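You operate a simulated robot arm through the tools that you are given. There is no shell and no other tool.

Carry out the task below with a simulated two-armed robot. There is one attempt and no reset: what you move stays moved.

TASK
Open the middle blue drawer, put the spare fan from there on the flat white cover, then shut the drawer. Put the carton marked "screws" from the blue workbench on the white desk and the carton marked "wires" on the teal table. Take the teal eraser and leave it on the grid print. Carry the chip tray with both arms and set it on the beige table. Take the red lamp and leave it on the flat yellow pad. Take the red tape roll and put it on top of the grey large power supply. Any order will do. Set down upright: red lamp.
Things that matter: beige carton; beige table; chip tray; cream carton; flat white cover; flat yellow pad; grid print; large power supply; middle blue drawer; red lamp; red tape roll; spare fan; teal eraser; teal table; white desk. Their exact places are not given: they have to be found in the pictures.

The check looks at the end state, three seconds after you hand in, the way a careful person would. Anything else that was tipped, shoved, dropped, spilled or broken makes it a failure. Lids that push on must go on centred and level and be pressed home; caps that screw on are set level and turned clockwise until they are tight.

THE ROBOT
Two 7-joint arms with fingered hands on one trunk, on a base that moves. Base frame: it is fixed to the floor where the robot stands at the start and does not move with it; the origin is under the middle of the robot, x ahead of it, y to its left, z up. Units: cm, degrees, N and s.
The left shoulder is at the start at [13.8, 18.5, 99.7], the right one opposite. With the tool pointing down near the work surface each hand reaches from about 10 to 84 cm from the robot's upright axis, wherever it stands, measured 20 degrees to its own side. Places, roughly: beige carton, cream carton [125, 0, 75]; beige table [-120, -30, 80]; chip tray (30x19x10 cm) [110, 280, 80]; flat white cover (22x15x2 cm) [130, 110, 80]; flat yellow pad (8x8x2 cm) [-150, 190, 80]; grid print (8x11x1 cm) [140, -100, 80]; large power supply [-125, 175, 75]; middle blue drawer [110, 0, 50]; red lamp [-125, 125, 75]; red tape roll (6x6x2 cm) [-110, 120, 80]; spare fan (8x8x3 cm) [100, 10, 40]; teal eraser (3x2x2 cm) [150, 160, 80]; teal table [-120, 170, 80]; white desk [-200, -10, 80]. Payload 4 kg a hand.
The TCP of each hand is the grasp point between the finger pads, 2.6 cm short of the fingertips. In the tool frame z runs along the fingers and y along their closing line. The gripper opens to 13.2 cm; its body begins 7.3 cm behind the TCP. The gripper is a hand of 3 fingers: y runs from the thumb to the fingers, the wrist lies at [0, 0, -22.4] in the tool frame, and closing takes about 1.5 s.
Orientation is that of the tool frame in the base frame, as a unit quaternion [x, y, z, w]. With the fingers straight down and closing along the base's y, the tool's x points along the base's -x, its y along +y and its z along -z.

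THE INTERFACE
- The arms move only by the tool play_rows. It takes "left_plan", "right_plan" or both (then of equal length, played together; a hand with none holds still); each is text: rows parted by semicolons, each of 6 numbers parted by spaces: the shift along the base's x, y, z in units of 50 mm (1.0 is 50 mm), then the turn, a rotation vector about the base's x, y, z in units of 8 degrees (1.0 is 8 degrees). In form: x y z ax ay az; .... A call has 1 to 20 rows; each row shifts and turns the commanded pose from where the row before left it. "left_gripper" and "right_gripper" are, for a hand that has rows, the gripper command, from -1 (shut) to 1 (fully open), values between in proportion, set as the call begins (left out, the last holds). A call with a number of a shift or a turn outside -1 to 1 is refused whole. Each row takes 0.2 s and may step no farther than 5 cm and 8.6 degrees from the row before; otherwise, or with a gripper value out of range, the whole call is refused. A pose out of reach is approached as far as the arm can. The call stops where the force on the tool passes 40 N (or 10 N more than at its start, if that is more) or the arm is blocked; 0.2 s more then pass. Each finger travels about 7.2 cm/s and halts on what it meets, pressing with about 28 N; the grip force reading is that of the motor and also rises with nothing between the fingers. The clock runs only during rows and for 0.2 s after the last one: add rows that do not move to give the fingers time. The reply holds the time, the measured pose of the TCP, the force on the tool along the base axes, the opening and the grip force, in the units named above and with some noise, with the torque about the TCP (base axes, N m) and any sound that the robot's microphone picked up.
- Cameras (640 x 400 px; columns grow to the right, rows downward): "scene" is now at [30.37, -0.21, 120.53]; the picture's right is [-0.01, -1.00, 0.00], its down [-0.68, 0.00, -0.73] and it looks along [0.73, -0.01, -0.68] (base axes); focal length 214 px, centre (320, 200). "left" rides on the left gripper at [-6.2, 0.3, -9.2] in its tool frame; the picture's right is [-0.05, -1.00, 0.00], its down [0.83, -0.04, -0.56] and it looks along [0.55, -0.03, 0.83] (tool axes); focal length 230 px, centre (320, 200). "right" rides on the right gripper at [6.2, 0.3, -9.2] in its tool frame; the picture's right is [-0.05, 1.00, 0.00], its down [-0.83, -0.04, -0.55] and it looks along [-0.55, -0.03, 0.83] (tool axes); focal length 230 px, centre (320, 200).
- snapshot(camera): a new picture of that camera. The clock stands still meanwhile.
- raise_lower(by): moves the trunk up (or, below 0, down) by that many cm; the arms and the scene camera ride with it, the base frame stays. It gives what a move gives, with no picture.
- drive_base(legs): drives the robot by 1 to 6 legs, each [ahead, left, turn to the left] in cm, cm and degrees, along the robot's own axes; the way and the turn of a leg run together, so that a leg with both is an arc; at most 150 cm and 180 degrees a leg. The arms and the cameras ride along, it lands a little off, and it stops where it bumps. It gives what a move gives.
- move_fingers(finger1, finger2, thumb_bend, hand): sets how far each is bent, from 0 (flat) to 1 (curled in); at 0.3 the hand is open as for a grip, at 0.7 the pads meet at the TCP. One left out holds its place. A second passes; each finger stops where it meets its share of the squeeze, and holds until it gets a number again. A gripper value or a shape takes the hand back. It gives what a move gives, with no picture; readings hold the bend of each and the force on the fingers (four entries, about 0 where the hand has none), thumb and palm.
- grasp_type(shape, hand): the hand has 3 fingers and takes this shape, open, in about a second: jaw (thumb against the fingers, like two jaws); tri (thumb and two fingers); tip (a fingertip pinch); poke (one finger out to press); point (the index stretched); flat (the hand flat); cup (the hand cupped); fist (a fist). The gripper value then closes the fingers along that shape, each until it touches; the sizes above hold for jaw. It gives what a move gives, with no picture.
- aim_head(pan, tilt): turns the head with the scene camera to pan (to the left, within 86 degrees either way) and tilt (down, from -29 to 69), counted from straight ahead of the robot (the tilt from the chest, where the trunk bows). It gives what a move gives.
- probe_pixels(camera, pixels): for up to 12 pixels [column, row] of the newest picture of that camera ("zoom" is the newest enlarged one), the place [x, y, z] in the base frame of the surface seen there, good to about 0.2 cm. The clock stands still meanwhile.
- enlarge(camera, box): a new picture of the part [left, top, right, bottom] of that camera's present view, enlarged. The clock stands still meanwhile.
- job_done(): hands the job in; it is judged then, once.

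Open the grippers and draw the arms clear of the work before you hand the job in, unless the task says otherwise.

The tools are called after "Call:" by a JSON object that holds its "api" and its "payload". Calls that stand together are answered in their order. play_rows: Moves the arms, as the interface text tells. Its arguments: {"type":"object","properties":{"left_plan":{"type":"string"},"left_gripper":{"type":"number"},"right_plan":{"type":"string"},"right_gripper":{"type":"number"}},"required":[]} The other tools are called the same way: raise_lower (by) moves the trunk up or down; grasp_type (shape, hand) gives the hand a shape; move_fingers (finger1, finger2, thumb_bend, hand) moves the fingers one by one; drive_base (legs) drives the base; aim_head (pan, tilt) turns the head that bears the scene camera; snapshot (camera) takes a picture; probe_pixels (camera, pixels) gives the place of the surface under pixels of a picture; enlarge (camera, box) takes an enlarged picture of a part of a camera's view; job_done () hands the job in.

At the start:

```text
time: 0.0
left_tool_pos: [58.4, 34.17, 114.51]
left_ee_rot: [0.001, 1.0, 0.0, 0.0]
left_force: [0.3, -0.8, -0.2]
left_moment: [0.01, 0.0, -0.02]
left_opening: 13.22
left_gripper_force: 0.1
left_shape: jaw
left_bend: [0.3, 0.3, 0.3]
left_finger forces: [0.0, 0.1, 0.0, 0.0, 0.0, 0.0]
right_tool_pos: [62.4, -30.14, 114.54]
right_ee_rot: [0.0, 1.0, -0.001, 0.0]
right_force: [-0.2, -0.5, -0.3]
right_moment: [0.01, 0.01, -0.01]
right_opening: 13.2
right_gripper_force: 0.0
right_shape: jaw
right_bend: [0.3, 0.3, 0.3]
right_finger forces: [0.0, 0.0, 0.0, 0.0, 0.0, 0.0]
trunk travel left (down, up): [-6.5, 39.7]
robot x, y, heading: [0.22, 0.16, 0.2]
head pan, tilt (commanded): [-0.4, 20.2]
```

scene: 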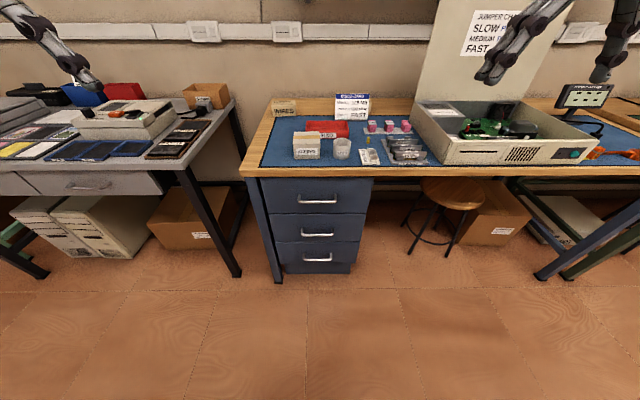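
right: 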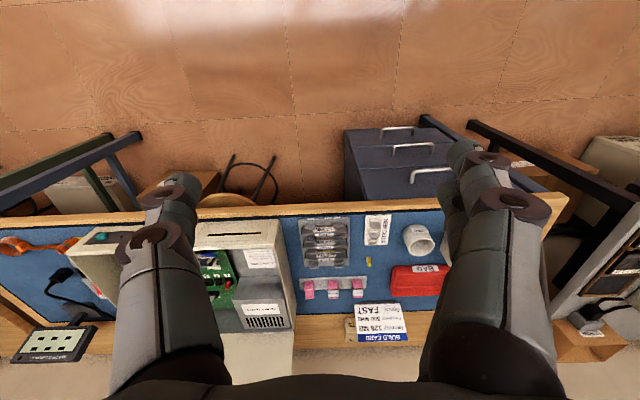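
left: 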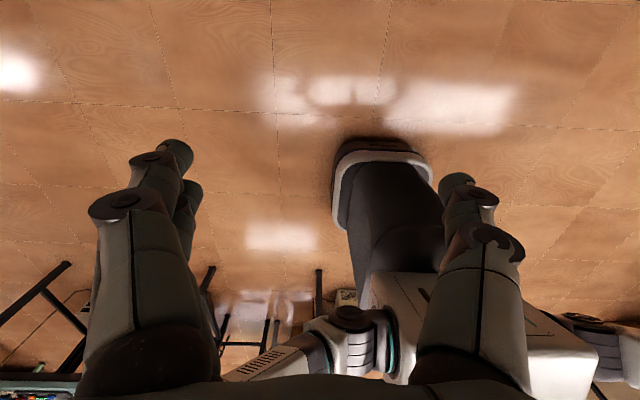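

I'll begin by looking closer at the workbench in the scene view (drawers near pixel (317,230), cartons near (306,146) and (283,107)).

Call:
{"api": "enlarge", "payload": {"camera": "scene", "box": [240, 80, 440, 205]}}

Call:
{"api": "enlarge", "payload": {"camera": "scene", "box": [400, 60, 640, 210]}}

Call:
{"api": "enlarge", "payload": {"camera": "scene", "box": [0, 60, 240, 210]}}

```text
3.20 times, centred on (340, 142) of scene
```

zoom: 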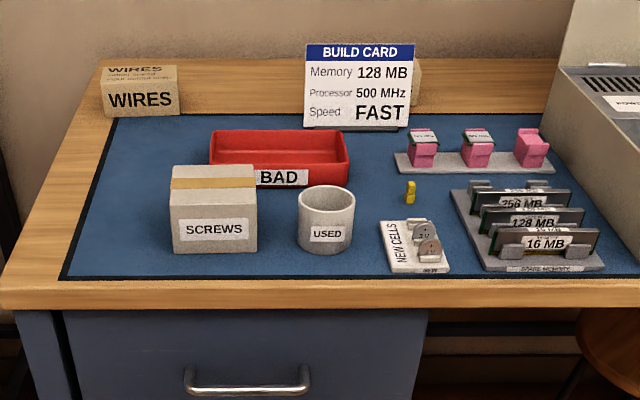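

```text
2.67 times, centred on (520, 135) of scene
```

zoom: 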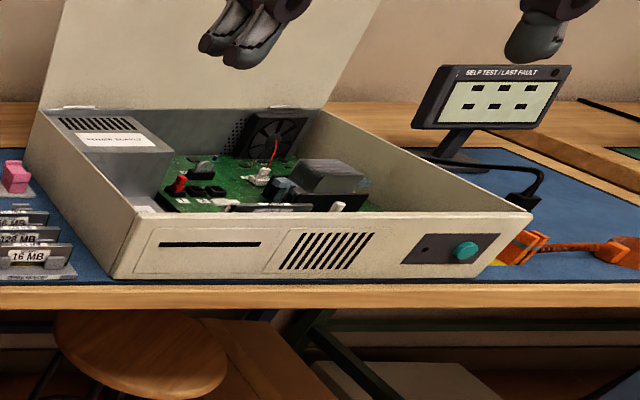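

```text
2.67 times, centred on (120, 135) of scene
```

zoom: 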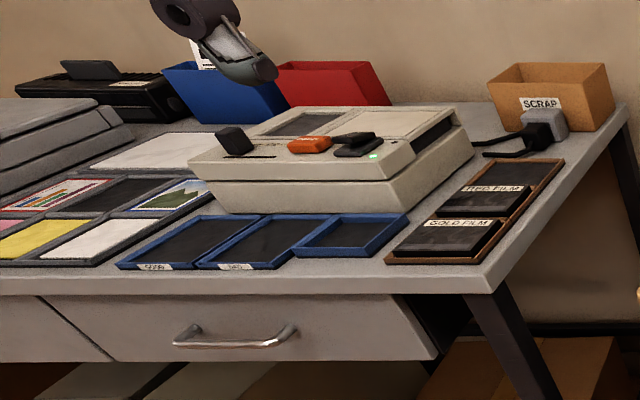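

The zoomed views show SCREWS carton at about scene (306,146) and WIRES at (283,107), white cover maybe at left table. I probe key pixels.

Call:
{"api": "snapshot", "payload": {"camera": "scene"}}

Call:
{"api": "probe_pixels", "payload": {"camera": "scene", "pixels": [[306, 150], [306, 136], [295, 152], [320, 152], [284, 110], [318, 200], [318, 233], [318, 258], [343, 140], [342, 155], [310, 168], [283, 101]]}}

Call:
{"api": "enlarge", "payload": {"camera": "scene", "box": [240, 170, 400, 280]}}

```text
taken
```

scene: 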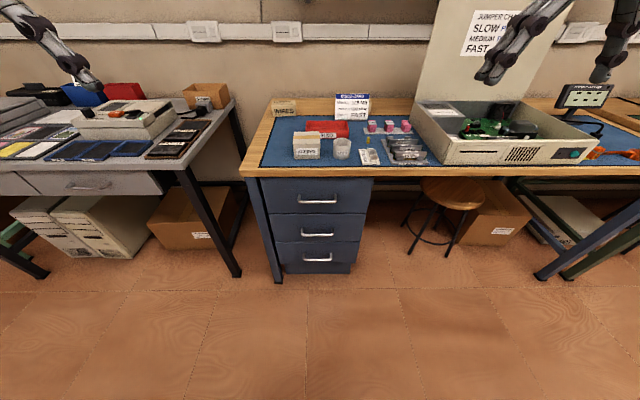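

```text
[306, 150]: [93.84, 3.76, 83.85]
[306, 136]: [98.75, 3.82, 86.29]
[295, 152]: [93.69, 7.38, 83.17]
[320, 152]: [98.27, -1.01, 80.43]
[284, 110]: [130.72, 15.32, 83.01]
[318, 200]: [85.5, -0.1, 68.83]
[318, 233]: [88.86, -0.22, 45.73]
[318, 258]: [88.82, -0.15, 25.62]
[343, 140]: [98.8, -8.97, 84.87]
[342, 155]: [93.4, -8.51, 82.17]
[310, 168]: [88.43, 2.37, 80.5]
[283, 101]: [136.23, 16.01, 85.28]
```

```text
3.64 times, centred on (320, 225) of scene
```

zoom: 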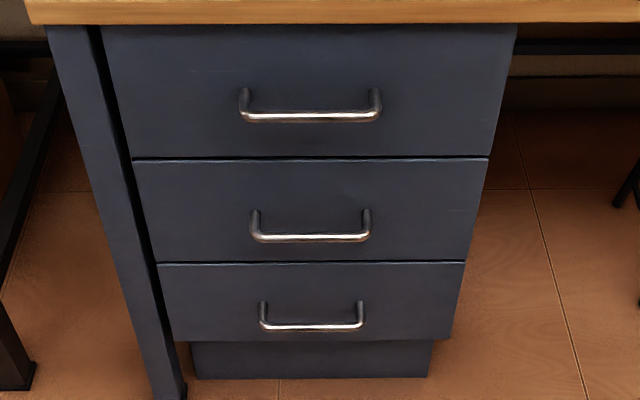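

Bench is mapped. Now I look around the room: head to the left for the left table (cover, eraser, chip tray).

Call:
{"api": "aim_head", "payload": {"pan": 60, "tilt": 15}}

Call:
{"api": "snapshot", "payload": {"camera": "scene"}}

Call:
{"api": "aim_head", "payload": {"pan": -60, "tilt": 15}}

Call:
{"api": "snapshot", "payload": {"camera": "scene"}}

```text
time: 1.3
left_tool_pos: [58.41, 34.21, 114.59]
left_ee_rot: [0.0, 1.0, 0.0, 0.0]
left_force: [-0.2, -0.5, -0.4]
left_moment: [-0.01, 0.02, 0.03]
left_opening: 13.19
left_gripper_force: 0.1
left_shape: jaw
left_bend: [0.3, 0.3, 0.3]
left_finger forces: [0.0, 0.0, 0.1, 0.1, 0.0, 0.1]
right_tool_pos: [62.26, -30.17, 114.42]
right_ee_rot: [0.0, 1.0, 0.0, 0.0]
right_force: [0.3, -1.0, -0.1]
right_moment: [0.01, 0.01, 0.01]
right_opening: 13.2
right_gripper_force: 0.1
right_shape: jaw
right_bend: [0.3, 0.3, 0.3]
right_finger forces: [0.0, 0.0, 0.1, 0.0, 0.0, 0.1]
trunk travel left (down, up): [-6.5, 39.7]
robot x, y, heading: [0.16, -0.18, -0.0]
head pan, tilt (commanded): [60.0, 15.0]
```

```text
taken
```

scene: 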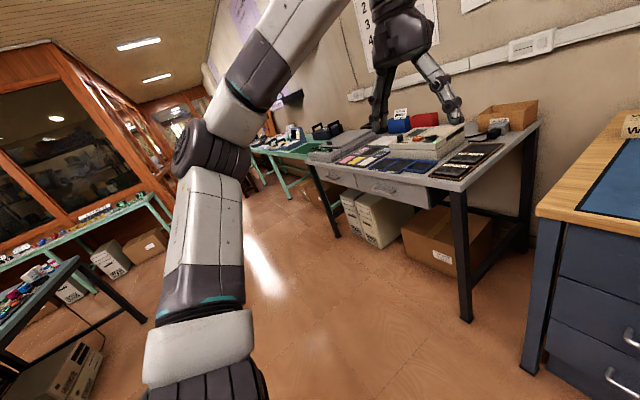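

```text
time: 3.3
left_tool_pos: [58.35, 34.16, 114.56]
left_ee_rot: [0.001, 1.0, 0.0, 0.0]
left_force: [-0.2, 0.1, -1.2]
left_moment: [0.02, 0.0, 0.01]
left_opening: 13.17
left_gripper_force: 0.0
left_shape: jaw
left_bend: [0.3, 0.3, 0.3]
left_finger forces: [0.0, 0.1, 0.1, 0.0, 0.0, 0.0]
right_tool_pos: [62.23, -30.09, 114.55]
right_ee_rot: [0.0, 1.0, -0.001, -0.001]
right_force: [0.0, 0.1, 0.2]
right_moment: [0.0, 0.03, -0.02]
right_opening: 13.18
right_gripper_force: 0.0
right_shape: jaw
right_bend: [0.3, 0.3, 0.3]
right_finger forces: [0.0, 0.0, 0.1, 0.0, 0.1, 0.0]
trunk travel left (down, up): [-6.5, 39.7]
robot x, y, heading: [0.32, 0.04, 0.0]
head pan, tilt (commanded): [-60.0, 15.0]
```

```text
taken
```

scene: 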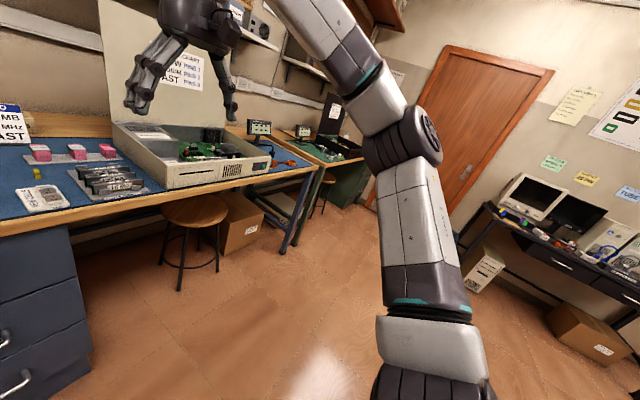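

The room views show the left grey/white table and right bench. Now aim head down ahead to measure the middle drawer's handle precisely.

Call:
{"api": "aim_head", "payload": {"pan": 0, "tilt": 35}}

Call:
{"api": "enlarge", "payload": {"camera": "scene", "box": [240, 80, 400, 180]}}

```text
time: 4.6
left_tool_pos: [58.42, 34.31, 114.48]
left_ee_rot: [0.0, 1.0, 0.0, -0.001]
left_force: [-0.3, 0.5, 0.1]
left_moment: [-0.03, -0.01, -0.01]
left_opening: 13.2
left_gripper_force: 0.0
left_shape: jaw
left_bend: [0.3, 0.3, 0.3]
left_finger forces: [0.1, 0.1, 0.0, 0.0, 0.0, 0.0]
right_tool_pos: [62.27, -30.12, 114.55]
right_ee_rot: [0.0, 1.0, 0.0, -0.001]
right_force: [-0.3, -0.9, 0.1]
right_moment: [0.03, -0.03, 0.0]
right_opening: 13.16
right_gripper_force: 0.1
right_shape: jaw
right_bend: [0.3, 0.3, 0.3]
right_finger forces: [0.0, 0.0, 0.0, 0.0, 0.0, 0.1]
trunk travel left (down, up): [-6.5, 39.7]
robot x, y, heading: [0.0, -0.08, -0.1]
head pan, tilt (commanded): [0.0, 35.0]
```

```text
4.00 times, centred on (320, 130) of scene
```

zoom: 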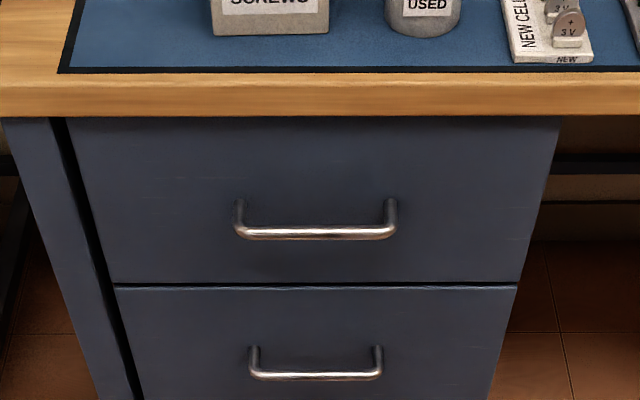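

The middle handle bar lies at zoom (252–380, 376). Probing it and drawer edges.

Call:
{"api": "probe_pixels", "payload": {"camera": "zoom", "pixels": [[315, 376], [262, 374], [370, 374], [253, 357], [379, 357], [315, 350], [315, 233], [315, 290], [116, 291], [514, 291], [315, 105], [315, 279]]}}

Call:
{"api": "snapshot", "payload": {"camera": "scene"}}

```text
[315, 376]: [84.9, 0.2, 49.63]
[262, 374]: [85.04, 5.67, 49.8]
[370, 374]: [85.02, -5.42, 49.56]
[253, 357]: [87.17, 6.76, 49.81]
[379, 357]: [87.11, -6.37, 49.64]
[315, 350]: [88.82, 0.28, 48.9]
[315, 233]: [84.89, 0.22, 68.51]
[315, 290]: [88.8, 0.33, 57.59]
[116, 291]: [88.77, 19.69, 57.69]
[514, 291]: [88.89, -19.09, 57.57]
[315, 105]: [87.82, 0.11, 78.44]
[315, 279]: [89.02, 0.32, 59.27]
```

```text
taken
```

scene: 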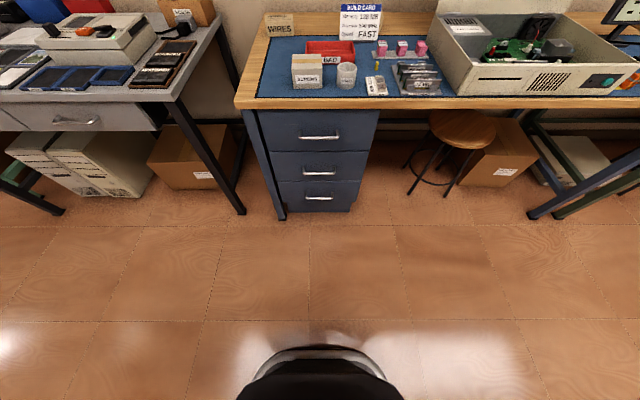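

The middle handle bar runs y −6.4 to 6.8 at x≈85, z≈49.6 with the drawer face at x=88.8. I'll first rotate the right hand to point forward (closing line vertical) while lowering it into the free space before the drawers.

Call:
{"api": "play_rows", "payload": {"right_plan": "0.076 0.24 -0.593 0.577 -0.577 -0.577; 0.076 0.24 -0.593 0.577 -0.577 -0.577; 0.076 0.24 -0.593 0.577 -0.577 -0.577; 0.076 0.24 -0.593 0.577 -0.577 -0.577; 0.076 0.24 -0.593 0.577 -0.577 -0.577; 0.076 0.24 -0.593 0.577 -0.577 -0.577; 0.076 0.24 -0.593 0.577 -0.577 -0.577; 0.076 0.24 -0.593 0.577 -0.577 -0.577; 0.076 0.24 -0.593 0.577 -0.577 -0.577; 0.076 0.24 -0.593 0.577 -0.577 -0.577; 0.076 0.24 -0.593 0.577 -0.577 -0.577; 0.076 0.24 -0.593 0.577 -0.577 -0.577; 0.076 0.24 -0.593 0.577 -0.577 -0.577; 0.076 0.24 -0.593 0.577 -0.577 -0.577; 0.076 0.24 -0.593 0.577 -0.577 -0.577; 0 0 0 0 0 0"}}

Call:
{"api": "snapshot", "payload": {"camera": "scene"}}

Call:
{"api": "snapshot", "payload": {"camera": "right"}}

```text
time: 8.0
left_tool_pos: [58.39, 34.22, 114.63]
left_ee_rot: [0.0, 1.0, 0.001, 0.0]
left_force: [-0.8, 0.4, -0.7]
left_moment: [-0.01, -0.04, 0.02]
left_opening: 13.16
left_gripper_force: 0.1
left_shape: jaw
left_bend: [0.3, 0.3, 0.3]
left_finger forces: [0.0, 0.0, 0.0, 0.0, 0.0, 0.0]
right_tool_pos: [68.05, -12.03, 70.01]
right_ee_rot: [0.502, 0.499, 0.5, 0.499]
right_force: [0.0, 0.9, 0.7]
right_moment: [0.03, 0.03, 0.0]
right_opening: 13.18
right_gripper_force: 0.0
right_shape: jaw
right_bend: [0.3, 0.3, 0.3]
right_finger forces: [0.0, 0.0, 0.0, 0.0, 0.1, 0.0]
trunk travel left (down, up): [-6.5, 39.7]
robot x, y, heading: [0.19, -0.05, -0.0]
head pan, tilt (commanded): [0.0, 35.0]
```

```text
taken
```

scene: 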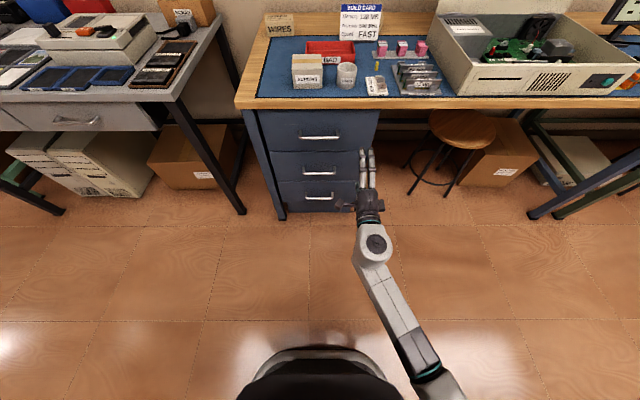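

```text
taken
```

right: 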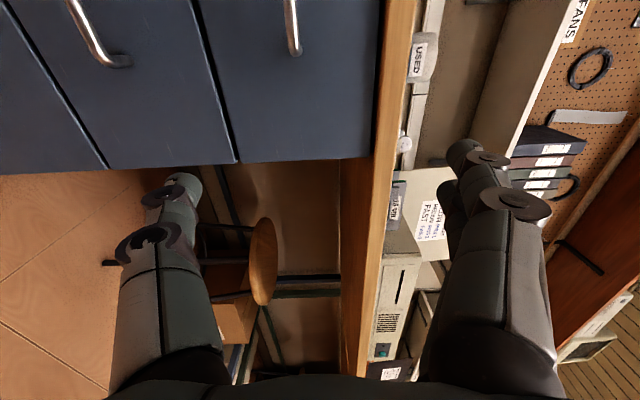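

Right hand is now horizontal pointing forward, pose as commanded. Next: lower it to bar height z≈49.6 at y≈0, short of the bar.

Call:
{"api": "play_rows", "payload": {"right_plan": "0.13 0.41 -0.68 0 0 0; 0.13 0.41 -0.68 0 0 0; 0.13 0.41 -0.68 0 0 0; 0.13 0.41 -0.68 0 0 0; 0.13 0.41 -0.68 0 0 0; 0.13 0.41 -0.68 0 0 0; 0 0 0 0 0 0; 0 0 0 0 0 0"}}

Call:
{"api": "snapshot", "payload": {"camera": "scene"}}

Call:
{"api": "snapshot", "payload": {"camera": "right"}}

```text
time: 9.8
left_tool_pos: [58.48, 34.25, 114.46]
left_ee_rot: [0.0, 1.0, 0.0, 0.0]
left_force: [0.0, -0.4, -0.1]
left_moment: [0.0, 0.04, 0.02]
left_opening: 13.17
left_gripper_force: 0.0
left_shape: jaw
left_bend: [0.3, 0.3, 0.3]
left_finger forces: [0.0, 0.0, 0.1, 0.0, 0.1, 0.1]
right_tool_pos: [71.91, 0.25, 49.79]
right_ee_rot: [0.5, 0.5, 0.501, 0.499]
right_force: [0.3, 0.6, 1.1]
right_moment: [-0.01, 0.01, 0.01]
right_opening: 13.2
right_gripper_force: 0.2
right_shape: jaw
right_bend: [0.3, 0.3, 0.3]
right_finger forces: [0.0, 0.0, 0.0, 0.0, 0.1, 0.1]
trunk travel left (down, up): [-6.5, 39.7]
robot x, y, heading: [-0.09, 0.14, 0.1]
head pan, tilt (commanded): [0.0, 35.0]
```

```text
taken
```

scene: 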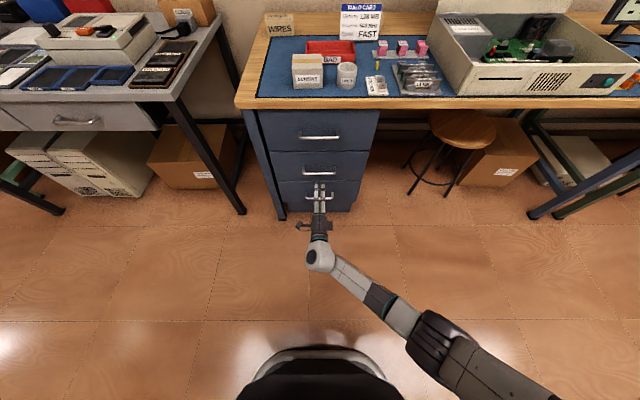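

```text
taken
```

right: 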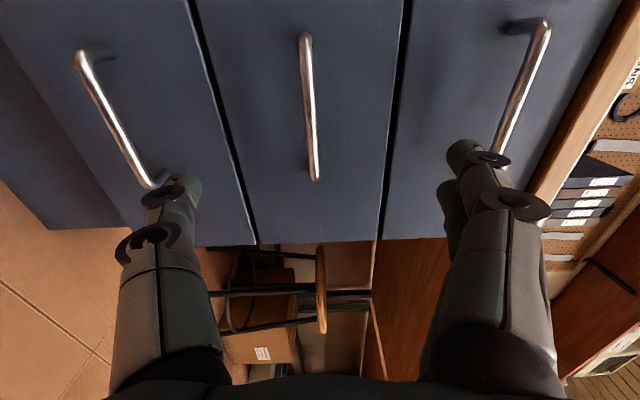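

The bar is centred between thumb (left in image) and fingers. I advance 13 cm so the bar lies at the pads, then close.

Call:
{"api": "play_rows", "payload": {"right_plan": "0.52 0 0 0 0 0; 0.52 0 0 0 0 0; 0.52 0 0 0 0 0; 0.52 0 0 0 0 0; 0.5 0 0 0 0 0; 0 0 0 0 0 0"}}

Call:
{"api": "play_rows", "payload": {"right_plan": "0 0 0 0 0 0; 0 0 0 0 0 0; 0 0 0 0 0 0; 0 0 0 0 0 0; 0 0 0 0 0 0; 0 0 0 0 0 0; 0 0 0 0 0 0; 0 0 0 0 0 0; 0 0 0 0 0 0", "right_gripper": -1}}

Call:
{"api": "snapshot", "payload": {"camera": "right"}}

```text
time: 11.2
left_tool_pos: [58.39, 34.33, 114.49]
left_ee_rot: [0.001, 1.0, 0.0, 0.001]
left_force: [0.4, -0.1, -0.4]
left_moment: [-0.01, -0.01, 0.0]
left_opening: 13.16
left_gripper_force: 0.1
left_shape: jaw
left_bend: [0.3, 0.3, 0.3]
left_finger forces: [0.0, 0.0, 0.0, 0.1, 0.0, 0.0]
right_tool_pos: [81.02, 0.39, 50.32]
right_ee_rot: [0.501, 0.502, 0.502, 0.496]
right_force: [0.4, -0.3, 0.9]
right_moment: [0.01, -0.01, 0.0]
right_opening: 13.19
right_gripper_force: 0.0
right_shape: jaw
right_bend: [0.3, 0.3, 0.3]
right_finger forces: [0.0, 0.0, 0.0, 0.1, 0.0, 0.1]
right hand out of reach, approached as far as the arm can: row 4, 5
trunk travel left (down, up): [-6.5, 39.7]
robot x, y, heading: [0.07, -0.41, 0.0]
head pan, tilt (commanded): [0.0, 35.0]
```

```text
time: 13.2
left_tool_pos: [58.45, 34.24, 114.5]
left_ee_rot: [-0.001, 1.0, 0.001, -0.001]
left_force: [-1.3, -0.2, -0.2]
left_moment: [0.01, -0.04, 0.0]
left_opening: 13.17
left_gripper_force: 0.0
left_shape: jaw
left_bend: [0.3, 0.3, 0.3]
left_finger forces: [0.0, 0.1, 0.1, 0.0, 0.1, 0.0]
right_tool_pos: [80.96, 0.23, 50.33]
right_ee_rot: [0.5, 0.501, 0.503, 0.496]
right_force: [0.4, 0.9, -0.4]
right_moment: [0.0, 0.05, 0.03]
right_opening: 0.01
right_gripper_force: 28.1
right_shape: jaw
right_bend: [0.65, 0.65, 0.67]
right_finger forces: [0.1, 0.0, 0.0, 0.0, 0.0, 0.0]
trunk travel left (down, up): [-6.5, 39.7]
robot x, y, heading: [0.01, -0.07, 0.1]
head pan, tilt (commanded): [0.0, 35.0]
```

```text
taken
```

right: 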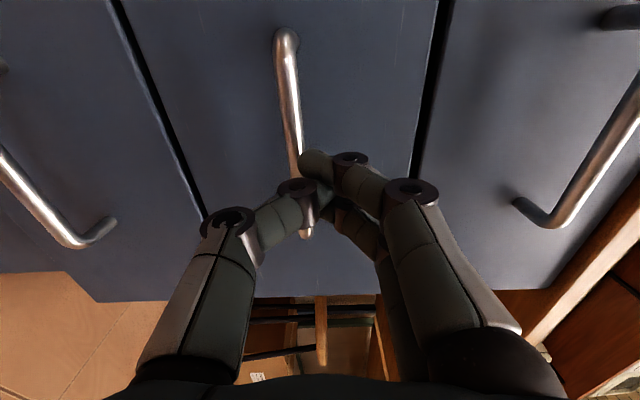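

The fingers closed on nothing at x=81 (reach limit). I open, draw back 12 cm, then drive the base 14 cm ahead to gain reach.

Call:
{"api": "play_rows", "payload": {"right_plan": "0 0 0 0 0 0; 0 0 0 0 0 0; 0 0 0 0 0 0; 0 0 0 0 0 0; -0.8 0 -0.04 0 0 0; -0.8 0 -0.04 0 0 0; -0.8 0 0 0 0 0; -0.8 0 0 0 0 0; 0 0 0 0 0 0", "right_gripper": 1}}

Call:
{"api": "drive_base", "payload": {"legs": [[14, 0, 0]]}}

Call:
{"api": "snapshot", "payload": {"camera": "right"}}

Call:
{"api": "snapshot", "payload": {"camera": "scene"}}

```text
time: 15.2
left_tool_pos: [58.56, 34.26, 114.57]
left_ee_rot: [0.0, 1.0, 0.001, 0.0]
left_force: [0.6, -0.3, 0.2]
left_moment: [-0.03, -0.03, 0.02]
left_opening: 13.2
left_gripper_force: 0.1
left_shape: jaw
left_bend: [0.3, 0.3, 0.3]
left_finger forces: [0.1, 0.1, 0.0, 0.0, 0.1, 0.0]
right_tool_pos: [65.11, 0.44, 49.92]
right_ee_rot: [0.5, 0.5, 0.5, 0.5]
right_force: [0.3, 0.3, 0.9]
right_moment: [0.01, -0.01, -0.01]
right_opening: 13.19
right_gripper_force: 0.0
right_shape: jaw
right_bend: [0.3, 0.3, 0.3]
right_finger forces: [0.0, 0.0, 0.0, 0.0, 0.0, 0.0]
trunk travel left (down, up): [-6.5, 39.7]
robot x, y, heading: [0.08, 0.16, 0.3]
head pan, tilt (commanded): [0.0, 35.0]
```

```text
time: 16.5
left_tool_pos: [72.31, 34.29, 114.52]
left_ee_rot: [0.0, 1.0, 0.0, -0.001]
left_force: [0.3, 0.9, 0.2]
left_moment: [0.0, 0.03, -0.01]
left_opening: 13.19
left_gripper_force: 0.1
left_shape: jaw
left_bend: [0.3, 0.3, 0.3]
left_finger forces: [0.0, 0.0, 0.1, 0.0, 0.0, 0.0]
right_tool_pos: [79.1, 0.38, 50.02]
right_ee_rot: [0.501, 0.5, 0.499, 0.499]
right_force: [-0.1, 0.2, 0.5]
right_moment: [0.01, -0.02, -0.02]
right_opening: 13.2
right_gripper_force: 0.1
right_shape: jaw
right_bend: [0.3, 0.3, 0.3]
right_finger forces: [0.0, 0.0, 0.0, 0.0, 0.0, 0.1]
trunk travel left (down, up): [-6.5, 39.7]
robot x, y, heading: [13.73, -0.21, -0.0]
head pan, tilt (commanded): [0.0, 35.0]
```

```text
taken
```

right: 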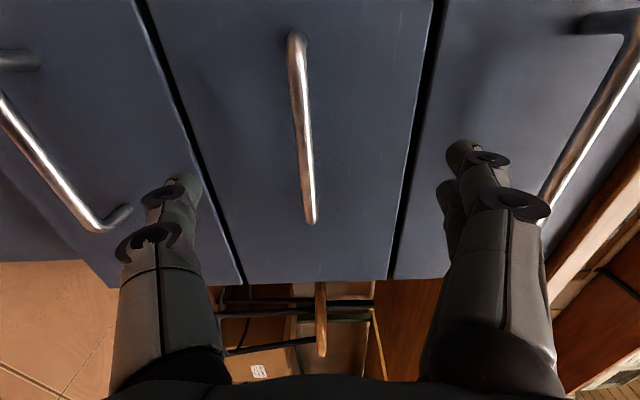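

```text
taken
```

scene: 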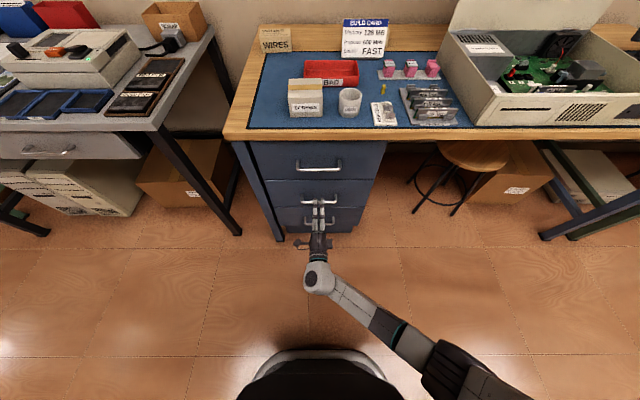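

Now TCP is at x=79.1 and the bar sits well between the jaws. Advance 6 cm and close.

Call:
{"api": "play_rows", "payload": {"right_plan": "0.4 0 -0.02 0 0 0; 0.4 0 -0.02 0 0 0; 0.42 0 0 0 0 0; 0 0 0 0 0 0; 0 0 0 0 0 0"}}

Call:
{"api": "play_rows", "payload": {"right_plan": "0 0 0 0 0 0; 0 0 0 0 0 0; 0 0 0 0 0 0; 0 0 0 0 0 0; 0 0 0 0 0 0; 0 0 0 0 0 0; 0 0 0 0 0 0; 0 0 0 0 0 0; 0 0 0 0 0 0", "right_gripper": -1}}

Call:
{"api": "snapshot", "payload": {"camera": "right"}}

```text
time: 17.7
left_tool_pos: [72.24, 34.25, 114.59]
left_ee_rot: [0.0, 1.0, 0.0, 0.0]
left_force: [-0.1, -0.2, -0.4]
left_moment: [-0.01, -0.03, 0.0]
left_opening: 13.18
left_gripper_force: 0.0
left_shape: jaw
left_bend: [0.3, 0.3, 0.3]
left_finger forces: [0.0, 0.1, 0.0, 0.0, 0.0, 0.0]
right_tool_pos: [85.05, 0.55, 49.83]
right_ee_rot: [0.5, 0.5, 0.5, 0.5]
right_force: [0.0, 0.5, -0.1]
right_moment: [0.0, -0.02, 0.0]
right_opening: 13.23
right_gripper_force: 0.1
right_shape: jaw
right_bend: [0.3, 0.3, 0.3]
right_finger forces: [0.0, 0.0, 0.1, 0.1, 0.0, 0.0]
trunk travel left (down, up): [-6.5, 39.7]
robot x, y, heading: [13.86, 0.34, 0.0]
head pan, tilt (commanded): [0.0, 35.0]
```

```text
time: 19.7
left_tool_pos: [72.5, 34.24, 114.57]
left_ee_rot: [0.0, 1.0, 0.0, -0.001]
left_force: [0.0, 0.2, -0.6]
left_moment: [-0.02, 0.01, 0.01]
left_opening: 13.17
left_gripper_force: 0.0
left_shape: jaw
left_bend: [0.3, 0.3, 0.3]
left_finger forces: [0.1, 0.0, 0.0, 0.1, 0.0, 0.0]
right_tool_pos: [85.07, 0.38, 49.59]
right_ee_rot: [0.5, 0.501, 0.499, 0.499]
right_force: [0.0, 0.3, -11.5]
right_moment: [0.01, 0.01, -0.01]
right_opening: 0.0
right_gripper_force: 27.7
right_shape: jaw
right_bend: [0.65, 0.65, 0.73]
right_finger forces: [0.1, 0.0, 0.0, 0.0, 24.0, 0.0]
trunk travel left (down, up): [-6.5, 39.7]
robot x, y, heading: [13.47, -0.29, -0.2]
head pan, tilt (commanded): [0.0, 35.0]
```

```text
taken
```

right: 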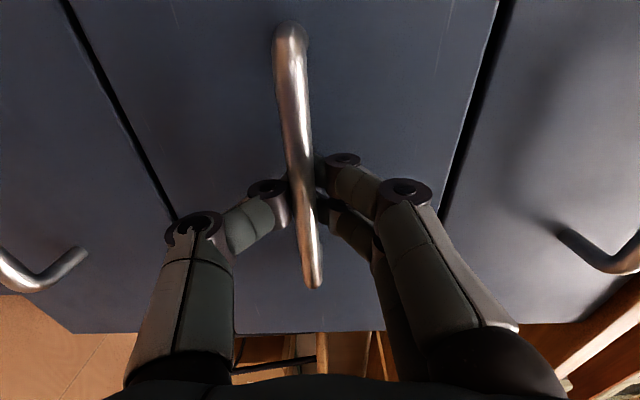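

The bar appears hooked between thumb and fingers (thumb force 24). I pull gently back 5 cm and check.

Call:
{"api": "play_rows", "payload": {"right_plan": "-0.25 0 0 0 0 0; -0.25 0 0 0 0 0; -0.25 0 0 0 0 0; -0.25 0 0 0 0 0; 0 0 0 0 0 0"}}

Call:
{"api": "snapshot", "payload": {"camera": "right"}}

```text
time: 20.9
left_tool_pos: [72.56, 34.21, 114.43]
left_ee_rot: [0.0, 1.0, 0.0, -0.001]
left_force: [-0.5, -0.6, 1.0]
left_moment: [0.03, -0.03, 0.0]
left_opening: 13.18
left_gripper_force: 0.1
left_shape: jaw
left_bend: [0.3, 0.3, 0.3]
left_finger forces: [0.0, 0.0, 0.0, 0.0, 0.0, 0.0]
right_tool_pos: [80.1, 0.52, 49.69]
right_ee_rot: [0.501, 0.5, 0.499, 0.5]
right_force: [1.5, -2.2, -9.9]
right_moment: [0.0, -0.01, -0.01]
right_opening: 0.02
right_gripper_force: 28.0
right_shape: jaw
right_bend: [0.65, 0.65, 0.73]
right_finger forces: [0.1, 0.1, 0.0, 0.1, 23.2, 0.0]
trunk travel left (down, up): [-6.5, 39.7]
robot x, y, heading: [13.76, -0.12, 0.0]
head pan, tilt (commanded): [0.0, 35.0]
```

```text
taken
```

right: 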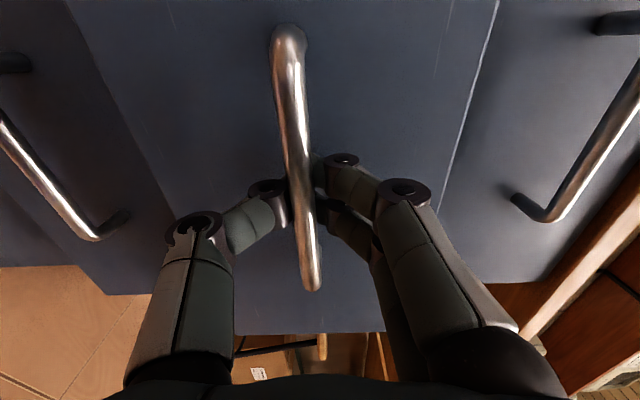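

The drawer comes along. I pull 12 cm more with the arm.

Call:
{"api": "play_rows", "payload": {"right_plan": "-0.3 0 0 0 0 0; -0.3 0 0 0 0 0; -0.3 0 0 0 0 0; -0.3 0 0 0 0 0; -0.3 0 0 0 0 0; -0.3 0 0 0 0 0; -0.3 0 0 0 0 0; -0.3 0 0 0 0 0; 0 0 0 0 0 0"}}

Call:
{"api": "snapshot", "payload": {"camera": "scene"}}

```text
time: 22.9
left_tool_pos: [72.36, 34.23, 114.56]
left_ee_rot: [-0.001, 1.0, 0.0, -0.001]
left_force: [-1.1, 0.5, -0.5]
left_moment: [-0.01, 0.0, -0.02]
left_opening: 13.19
left_gripper_force: 0.1
left_shape: jaw
left_bend: [0.3, 0.3, 0.3]
left_finger forces: [0.0, 0.0, 0.1, 0.0, 0.0, 0.0]
right_tool_pos: [68.0, 0.45, 49.71]
right_ee_rot: [0.5, 0.499, 0.501, 0.5]
right_force: [-1.0, -1.3, -6.2]
right_moment: [-0.03, 0.02, 0.02]
right_opening: 0.01
right_gripper_force: 28.1
right_shape: jaw
right_bend: [0.65, 0.65, 0.73]
right_finger forces: [0.1, 0.0, 0.0, 0.0, 0.9, 0.1]
trunk travel left (down, up): [-6.5, 39.7]
robot x, y, heading: [13.73, -0.56, 0.0]
head pan, tilt (commanded): [0.0, 35.0]
```

```text
taken
```

scene: 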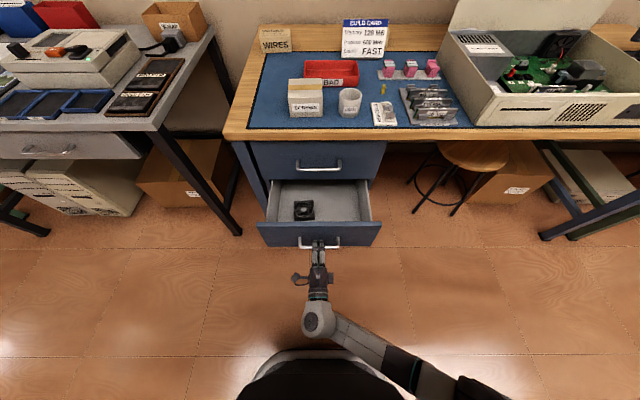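

The drawer is open about 17 cm with the fan visible at (303,210). I zoom in to measure.

Call:
{"api": "enlarge", "payload": {"camera": "scene", "box": [250, 170, 390, 258]}}

Call:
{"api": "probe_pixels", "payload": {"camera": "scene", "pixels": [[303, 209], [296, 203], [312, 203], [295, 217], [313, 217], [340, 205], [320, 228], [303, 190], [270, 205], [365, 205], [320, 245], [320, 215]]}}

```text
4.55 times, centred on (320, 214) of scene
```

zoom: 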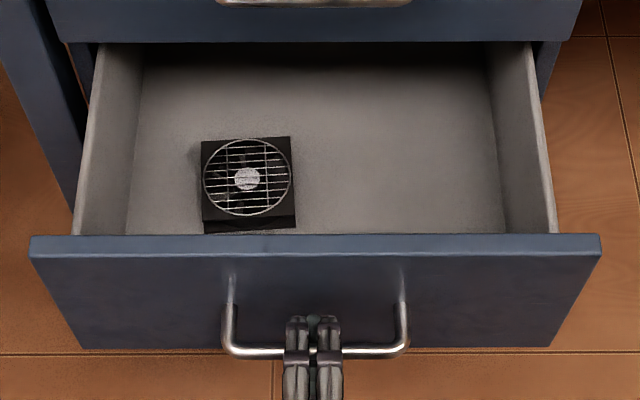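

```text
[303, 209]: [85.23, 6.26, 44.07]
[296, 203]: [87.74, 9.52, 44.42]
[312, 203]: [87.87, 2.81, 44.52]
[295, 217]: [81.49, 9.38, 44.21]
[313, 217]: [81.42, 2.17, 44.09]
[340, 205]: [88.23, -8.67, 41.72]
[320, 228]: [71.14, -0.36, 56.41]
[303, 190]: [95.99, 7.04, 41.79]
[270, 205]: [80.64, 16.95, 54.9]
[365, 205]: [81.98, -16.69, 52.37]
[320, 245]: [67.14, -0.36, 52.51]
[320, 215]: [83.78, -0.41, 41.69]
```

Fan centre is about (84.7, 6.2, 44), drawer floor z 41.7. I need it out from beneath the bench edge, so pull 7 cm more with the arm.

Call:
{"api": "play_rows", "payload": {"right_plan": "-0.28 0 0 0 0 0; -0.28 0 0 0 0 0; -0.28 0 0 0 0 0; -0.28 0 0 0 0 0; -0.28 0 0 0 0 0; 0 0 0 0 0 0"}}

Call:
{"api": "snapshot", "payload": {"camera": "scene"}}

Call:
{"api": "snapshot", "payload": {"camera": "right"}}

```text
time: 24.3
left_tool_pos: [72.44, 34.32, 114.36]
left_ee_rot: [0.0, 1.0, 0.0, -0.002]
left_force: [-0.1, -1.0, -0.2]
left_moment: [-0.01, 0.02, 0.01]
left_opening: 13.17
left_gripper_force: 0.0
left_shape: jaw
left_bend: [0.3, 0.3, 0.3]
left_finger forces: [0.0, 0.0, 0.1, 0.0, 0.1, 0.0]
right_tool_pos: [62.22, 0.21, 50.33]
right_ee_rot: [0.498, 0.495, 0.502, 0.504]
right_force: [0.9, 12.7, -30.6]
right_moment: [0.26, -0.11, -0.03]
right_opening: 0.07
right_gripper_force: 28.0
right_shape: jaw
right_bend: [0.66, 0.66, 0.76]
right_finger forces: [0.0, 0.1, 0.0, 0.0, 41.5, 0.0]
trunk travel left (down, up): [-6.5, 39.7]
robot x, y, heading: [13.73, 0.06, -0.1]
head pan, tilt (commanded): [0.0, 35.0]
```

```text
taken
```

scene: 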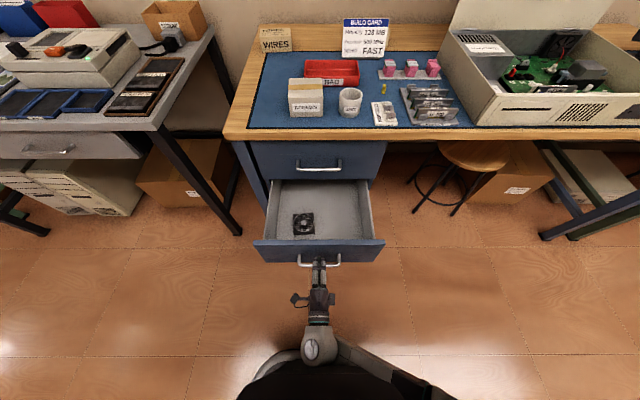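

```text
taken
```

right: 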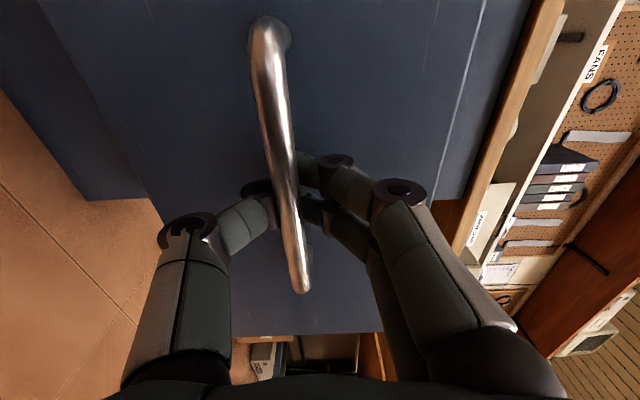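

Drawer now open ~23 cm, arm strained at 62 (z force −30). I drive the base back 7 cm to open the rest.

Call:
{"api": "drive_base", "payload": {"legs": [[-7, 0, 0]]}}

Call:
{"api": "snapshot", "payload": {"camera": "scene"}}

```text
time: 25.3
left_tool_pos: [65.43, 34.36, 114.52]
left_ee_rot: [0.0, 1.0, 0.001, 0.0]
left_force: [0.6, 0.4, 0.2]
left_moment: [0.0, -0.04, 0.02]
left_opening: 13.18
left_gripper_force: 0.1
left_shape: jaw
left_bend: [0.3, 0.3, 0.3]
left_finger forces: [0.0, 0.1, 0.0, 0.0, 0.0, 0.1]
right_tool_pos: [55.11, 0.12, 50.38]
right_ee_rot: [0.498, 0.496, 0.501, 0.505]
right_force: [0.1, 12.3, -30.5]
right_moment: [0.2, -0.08, -0.05]
right_opening: 0.06
right_gripper_force: 28.2
right_shape: jaw
right_bend: [0.66, 0.66, 0.76]
right_finger forces: [0.1, 0.0, 0.1, 0.1, 42.5, 0.0]
trunk travel left (down, up): [-6.5, 39.7]
robot x, y, heading: [7.13, 0.18, -0.2]
head pan, tilt (commanded): [0.0, 35.0]
```

```text
taken
```

scene: 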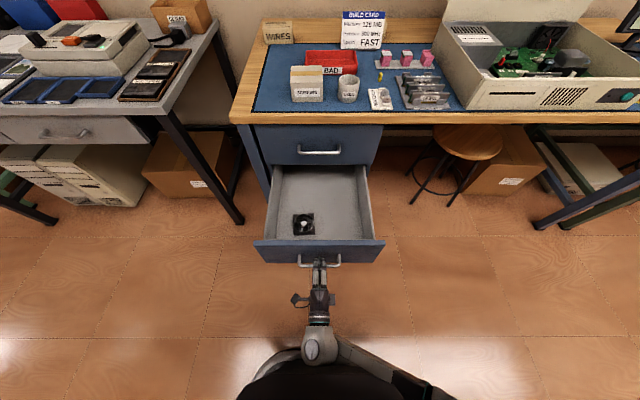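

Drawer is open ~30 cm now. I keep hold of the handle with the right hand and measure the fan for the left hand.

Call:
{"api": "enlarge", "payload": {"camera": "scene", "box": [250, 160, 390, 248]}}

Call:
{"api": "probe_pixels", "payload": {"camera": "scene", "pixels": [[303, 223], [295, 215], [312, 215], [295, 233], [313, 233], [285, 225], [340, 215], [258, 245], [320, 243], [303, 237]]}}

```text
4.55 times, centred on (320, 204) of scene
```

zoom: 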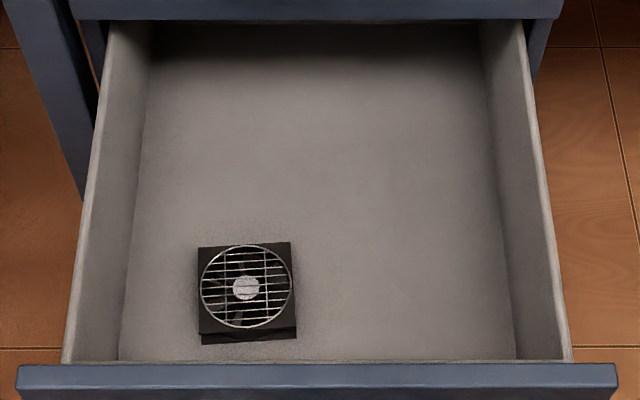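

```text
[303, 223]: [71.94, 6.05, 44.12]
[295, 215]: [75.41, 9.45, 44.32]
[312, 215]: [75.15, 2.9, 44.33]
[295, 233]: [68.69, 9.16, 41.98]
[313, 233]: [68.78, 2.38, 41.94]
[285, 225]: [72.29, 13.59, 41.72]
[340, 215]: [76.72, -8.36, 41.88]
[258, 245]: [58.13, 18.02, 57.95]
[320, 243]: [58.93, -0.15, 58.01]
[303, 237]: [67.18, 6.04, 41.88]
```

I probe the fan's four top corners in the zoom.

Call:
{"api": "probe_pixels", "payload": {"camera": "zoom", "pixels": [[201, 250], [288, 245], [202, 329], [293, 325], [246, 288], [246, 338], [110, 300], [560, 300], [320, 345]]}}

```text
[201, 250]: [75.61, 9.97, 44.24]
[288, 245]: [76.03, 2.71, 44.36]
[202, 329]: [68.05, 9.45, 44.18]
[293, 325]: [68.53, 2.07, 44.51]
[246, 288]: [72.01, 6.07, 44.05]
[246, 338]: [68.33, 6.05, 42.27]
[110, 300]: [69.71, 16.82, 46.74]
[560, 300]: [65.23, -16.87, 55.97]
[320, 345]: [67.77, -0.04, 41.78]
```

Fan centre (72.05, 6.05), yaw ≈ +3.5°, top z 44.3. I bring the left hand above it at z≈65.

Call:
{"api": "play_rows", "payload": {"left_plan": "0.101 -0.435 -0.76 0 0 0.44; 0.101 -0.435 -0.76 0 0 0; 0.101 -0.435 -0.76 0 0 0; 0.101 -0.435 -0.76 0 0 0; 0.101 -0.435 -0.76 0 0 0; 0.101 -0.435 -0.76 0 0 0; 0.101 -0.435 -0.76 0 0 0; 0.101 -0.435 -0.76 0 0 0; 0.101 -0.435 -0.76 0 0 0; 0.101 -0.435 -0.76 0 0 0; 0.101 -0.435 -0.76 0 0 0; 0.101 -0.435 -0.76 0 0 0; 0.101 -0.435 -0.76 0 0 0; 0 0 0 0 0 0", "left_gripper": 1}}

Call:
{"api": "snapshot", "payload": {"camera": "left"}}

Call:
{"api": "snapshot", "payload": {"camera": "scene"}}

```text
time: 28.3
left_tool_pos: [72.04, 6.07, 64.95]
left_ee_rot: [-0.031, 1.0, 0.001, -0.001]
left_force: [-0.1, 0.8, 0.8]
left_moment: [0.0, 0.0, 0.02]
left_opening: 13.19
left_gripper_force: 0.0
left_shape: jaw
left_bend: [0.3, 0.3, 0.3]
left_finger forces: [0.0, 0.0, 0.0, 0.1, 0.1, 0.0]
right_tool_pos: [55.17, 0.09, 50.21]
right_ee_rot: [0.498, 0.497, 0.5, 0.505]
right_force: [-0.8, 8.7, -24.1]
right_moment: [0.2, -0.05, -0.04]
right_opening: 0.0
right_gripper_force: 28.4
right_shape: jaw
right_bend: [0.66, 0.66, 0.75]
right_finger forces: [0.1, 0.1, 0.0, 0.0, 19.0, 0.1]
trunk travel left (down, up): [-6.5, 39.7]
robot x, y, heading: [6.79, -0.19, 0.2]
head pan, tilt (commanded): [0.0, 35.0]
```

```text
taken
```

left: 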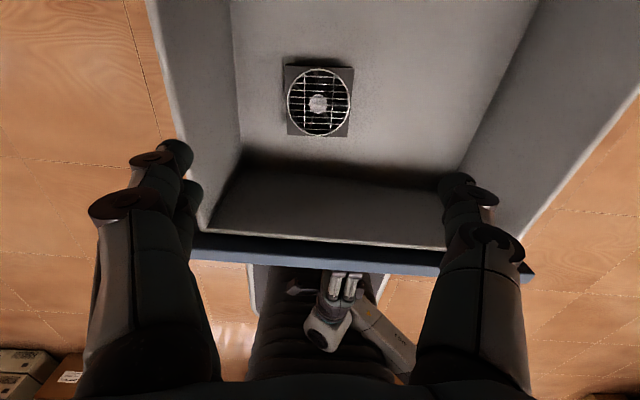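

```text
taken
```

scene: 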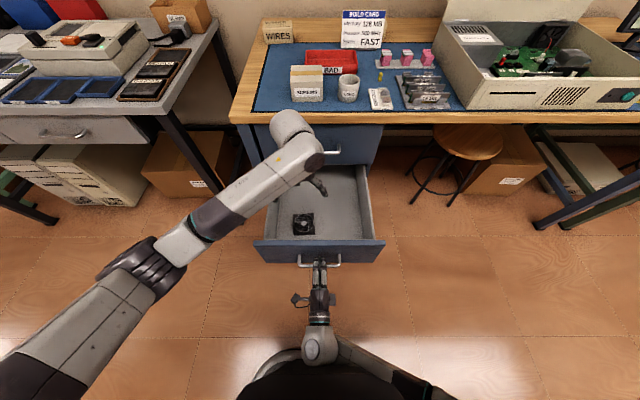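

The left hand is aligned above the fan (fan at left-camera (318,102)). Descend to z≈46, then slowly.

Call:
{"api": "play_rows", "payload": {"left_plan": "0 0 -0.76 0 0 0; 0 0 -0.76 0 0 0; 0 0 -0.76 0 0 0; 0 0 -0.76 0 0 0; 0 0 -0.76 0 0 0; 0 0 0 0 0 0; 0 0 -0.1 0 0 0; 0 0 -0.1 0 0 0; 0 0 0 0 0 0"}}

Call:
{"api": "snapshot", "payload": {"camera": "left"}}

```text
time: 30.3
left_tool_pos: [72.14, 5.71, 44.84]
left_ee_rot: [-0.031, 1.0, 0.0, -0.002]
left_force: [0.4, -0.1, -0.6]
left_moment: [0.01, -0.02, -0.01]
left_opening: 13.19
left_gripper_force: 0.1
left_shape: jaw
left_bend: [0.3, 0.3, 0.3]
left_finger forces: [0.0, 0.1, 0.1, 0.0, 0.0, 0.0]
right_tool_pos: [55.21, 0.08, 50.32]
right_ee_rot: [0.498, 0.496, 0.501, 0.505]
right_force: [-0.2, 7.7, -24.9]
right_moment: [0.18, -0.1, -0.04]
right_opening: 0.0
right_gripper_force: 27.4
right_shape: jaw
right_bend: [0.66, 0.66, 0.75]
right_finger forces: [0.0, 0.0, 0.0, 0.0, 20.8, 0.0]
trunk travel left (down, up): [-6.5, 39.7]
robot x, y, heading: [6.95, 0.01, -0.1]
head pan, tilt (commanded): [0.0, 35.0]
```

```text
taken
```

left: 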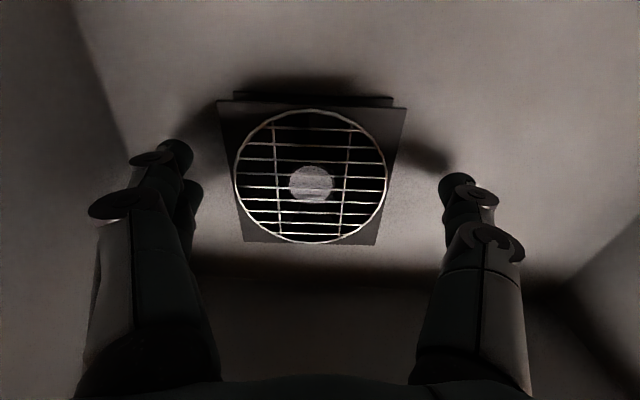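

Fan sits between thumb (right) and fingers (left); TCP z 44.8. Correct y by +0.3, lower slightly 0.3, then close.

Call:
{"api": "play_rows", "payload": {"left_plan": "0 0.06 -0.06 0 0 0; 0 0 0 0 0 0"}}

Call:
{"api": "play_rows", "payload": {"left_plan": "0 0 0 0 0 0; 0 0 0 0 0 0; 0 0 0 0 0 0; 0 0 0 0 0 0; 0 0 0 0 0 0; 0 0 0 0 0 0; 0 0 0 0 0 0; 0 0 0 0 0 0", "left_gripper": -1}}

Call:
{"api": "snapshot", "payload": {"camera": "left"}}

```text
time: 30.9
left_tool_pos: [72.12, 6.19, 44.6]
left_ee_rot: [-0.03, 1.0, 0.0, -0.001]
left_force: [-0.6, -1.4, 0.0]
left_moment: [0.0, -0.03, 0.0]
left_opening: 13.17
left_gripper_force: 0.1
left_shape: jaw
left_bend: [0.3, 0.3, 0.3]
left_finger forces: [0.0, 0.1, 0.0, 0.1, 0.0, 0.0]
right_tool_pos: [55.22, 0.15, 50.23]
right_ee_rot: [0.498, 0.496, 0.502, 0.504]
right_force: [0.7, 8.0, -26.0]
right_moment: [0.16, -0.12, -0.03]
right_opening: 0.02
right_gripper_force: 28.2
right_shape: jaw
right_bend: [0.66, 0.66, 0.75]
right_finger forces: [0.1, 0.0, 0.1, 0.0, 21.0, 0.1]
trunk travel left (down, up): [-6.5, 39.7]
robot x, y, heading: [7.23, 0.16, 0.1]
head pan, tilt (commanded): [0.0, 35.0]
```

```text
time: 32.7
left_tool_pos: [71.94, 6.08, 44.65]
left_ee_rot: [-0.03, 1.0, 0.0, 0.0]
left_force: [0.8, 0.3, 0.2]
left_moment: [0.0, 0.0, 0.01]
left_opening: 7.41
left_gripper_force: 27.9
left_shape: jaw
left_bend: [0.72, 0.72, 0.7]
left_finger forces: [12.7, 12.6, 0.0, 0.0, 25.3, 0.0]
right_tool_pos: [55.27, 0.15, 50.32]
right_ee_rot: [0.498, 0.497, 0.501, 0.504]
right_force: [-0.2, 7.4, -25.9]
right_moment: [0.12, -0.06, -0.01]
right_opening: 0.01
right_gripper_force: 27.9
right_shape: jaw
right_bend: [0.66, 0.66, 0.75]
right_finger forces: [0.0, 0.0, 0.1, 0.0, 20.8, 0.1]
trunk travel left (down, up): [-6.5, 39.7]
robot x, y, heading: [6.54, -0.08, -0.2]
head pan, tilt (commanded): [0.0, 35.0]
```

```text
taken
```

left: 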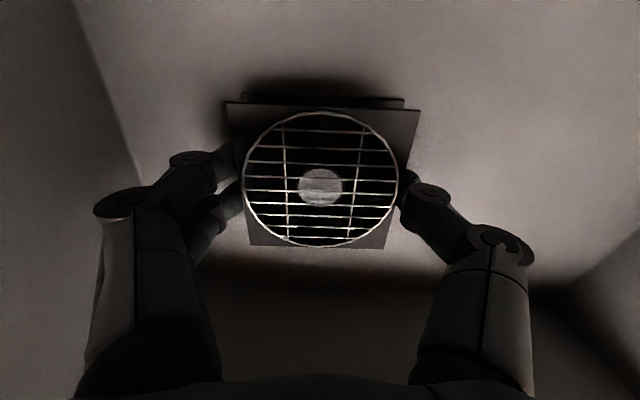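

Fan gripped at 7.4 cm with balanced finger forces. Lift straight up to clear the drawer.

Call:
{"api": "play_rows", "payload": {"left_plan": "0 0 0.3 0 0 0; 0 0 0.6 0 0 0; 0 0 0.8 0 0 0; 0 0 0.8 0 0 0; 0 0 0.8 0 0 0; 0 0 0.8 0 0 0; -0.1 0.2 0.8 0 0 0; -0.1 0.3 0.8 0 0 0; -0.1 0.4 0.8 0 0 0; -0.1 0.5 0.8 0 0 0; -0.1 0.5 0.8 0 0 0; -0.1 0.5 0.8 0 0 0; 0 0 0 0 0 0"}}

Call:
{"api": "snapshot", "payload": {"camera": "left"}}

Call:
{"api": "snapshot", "payload": {"camera": "scene"}}

```text
time: 35.5
left_tool_pos: [82.31, 18.0, 73.75]
left_ee_rot: [-0.031, 1.0, -0.001, -0.001]
left_force: [0.3, -0.3, -0.1]
left_moment: [0.0, -0.03, -0.01]
left_opening: 7.38
left_gripper_force: 27.7
left_shape: jaw
left_bend: [0.72, 0.72, 0.7]
left_finger forces: [12.9, 12.8, 0.1, 0.0, 25.5, 0.0]
left hand out of reach, approached as far as the arm can: row 6, 7, 8, 9, 10, 11, 12
right_tool_pos: [55.26, 0.06, 50.2]
right_ee_rot: [0.498, 0.496, 0.501, 0.505]
right_force: [0.4, 5.0, -24.0]
right_moment: [0.09, -0.09, -0.02]
right_opening: 0.0
right_gripper_force: 28.5
right_shape: jaw
right_bend: [0.66, 0.66, 0.75]
right_finger forces: [0.1, 0.1, 0.0, 0.0, 19.8, 0.0]
trunk travel left (down, up): [-6.5, 39.7]
robot x, y, heading: [7.04, -0.07, 0.1]
head pan, tilt (commanded): [0.0, 35.0]
```

```text
taken
```

left: 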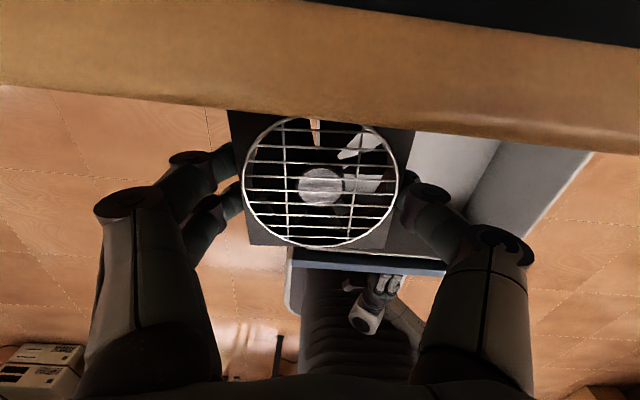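

```text
taken
```

scene: 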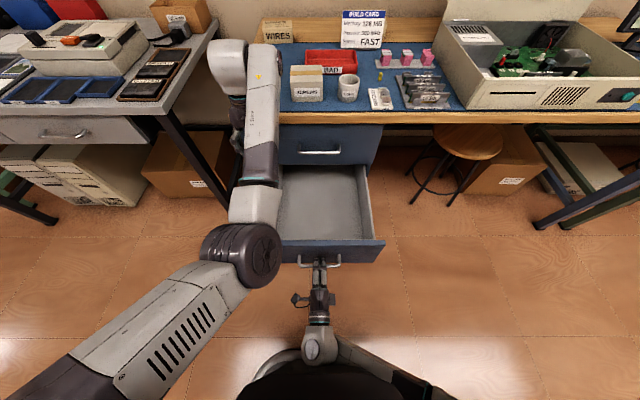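

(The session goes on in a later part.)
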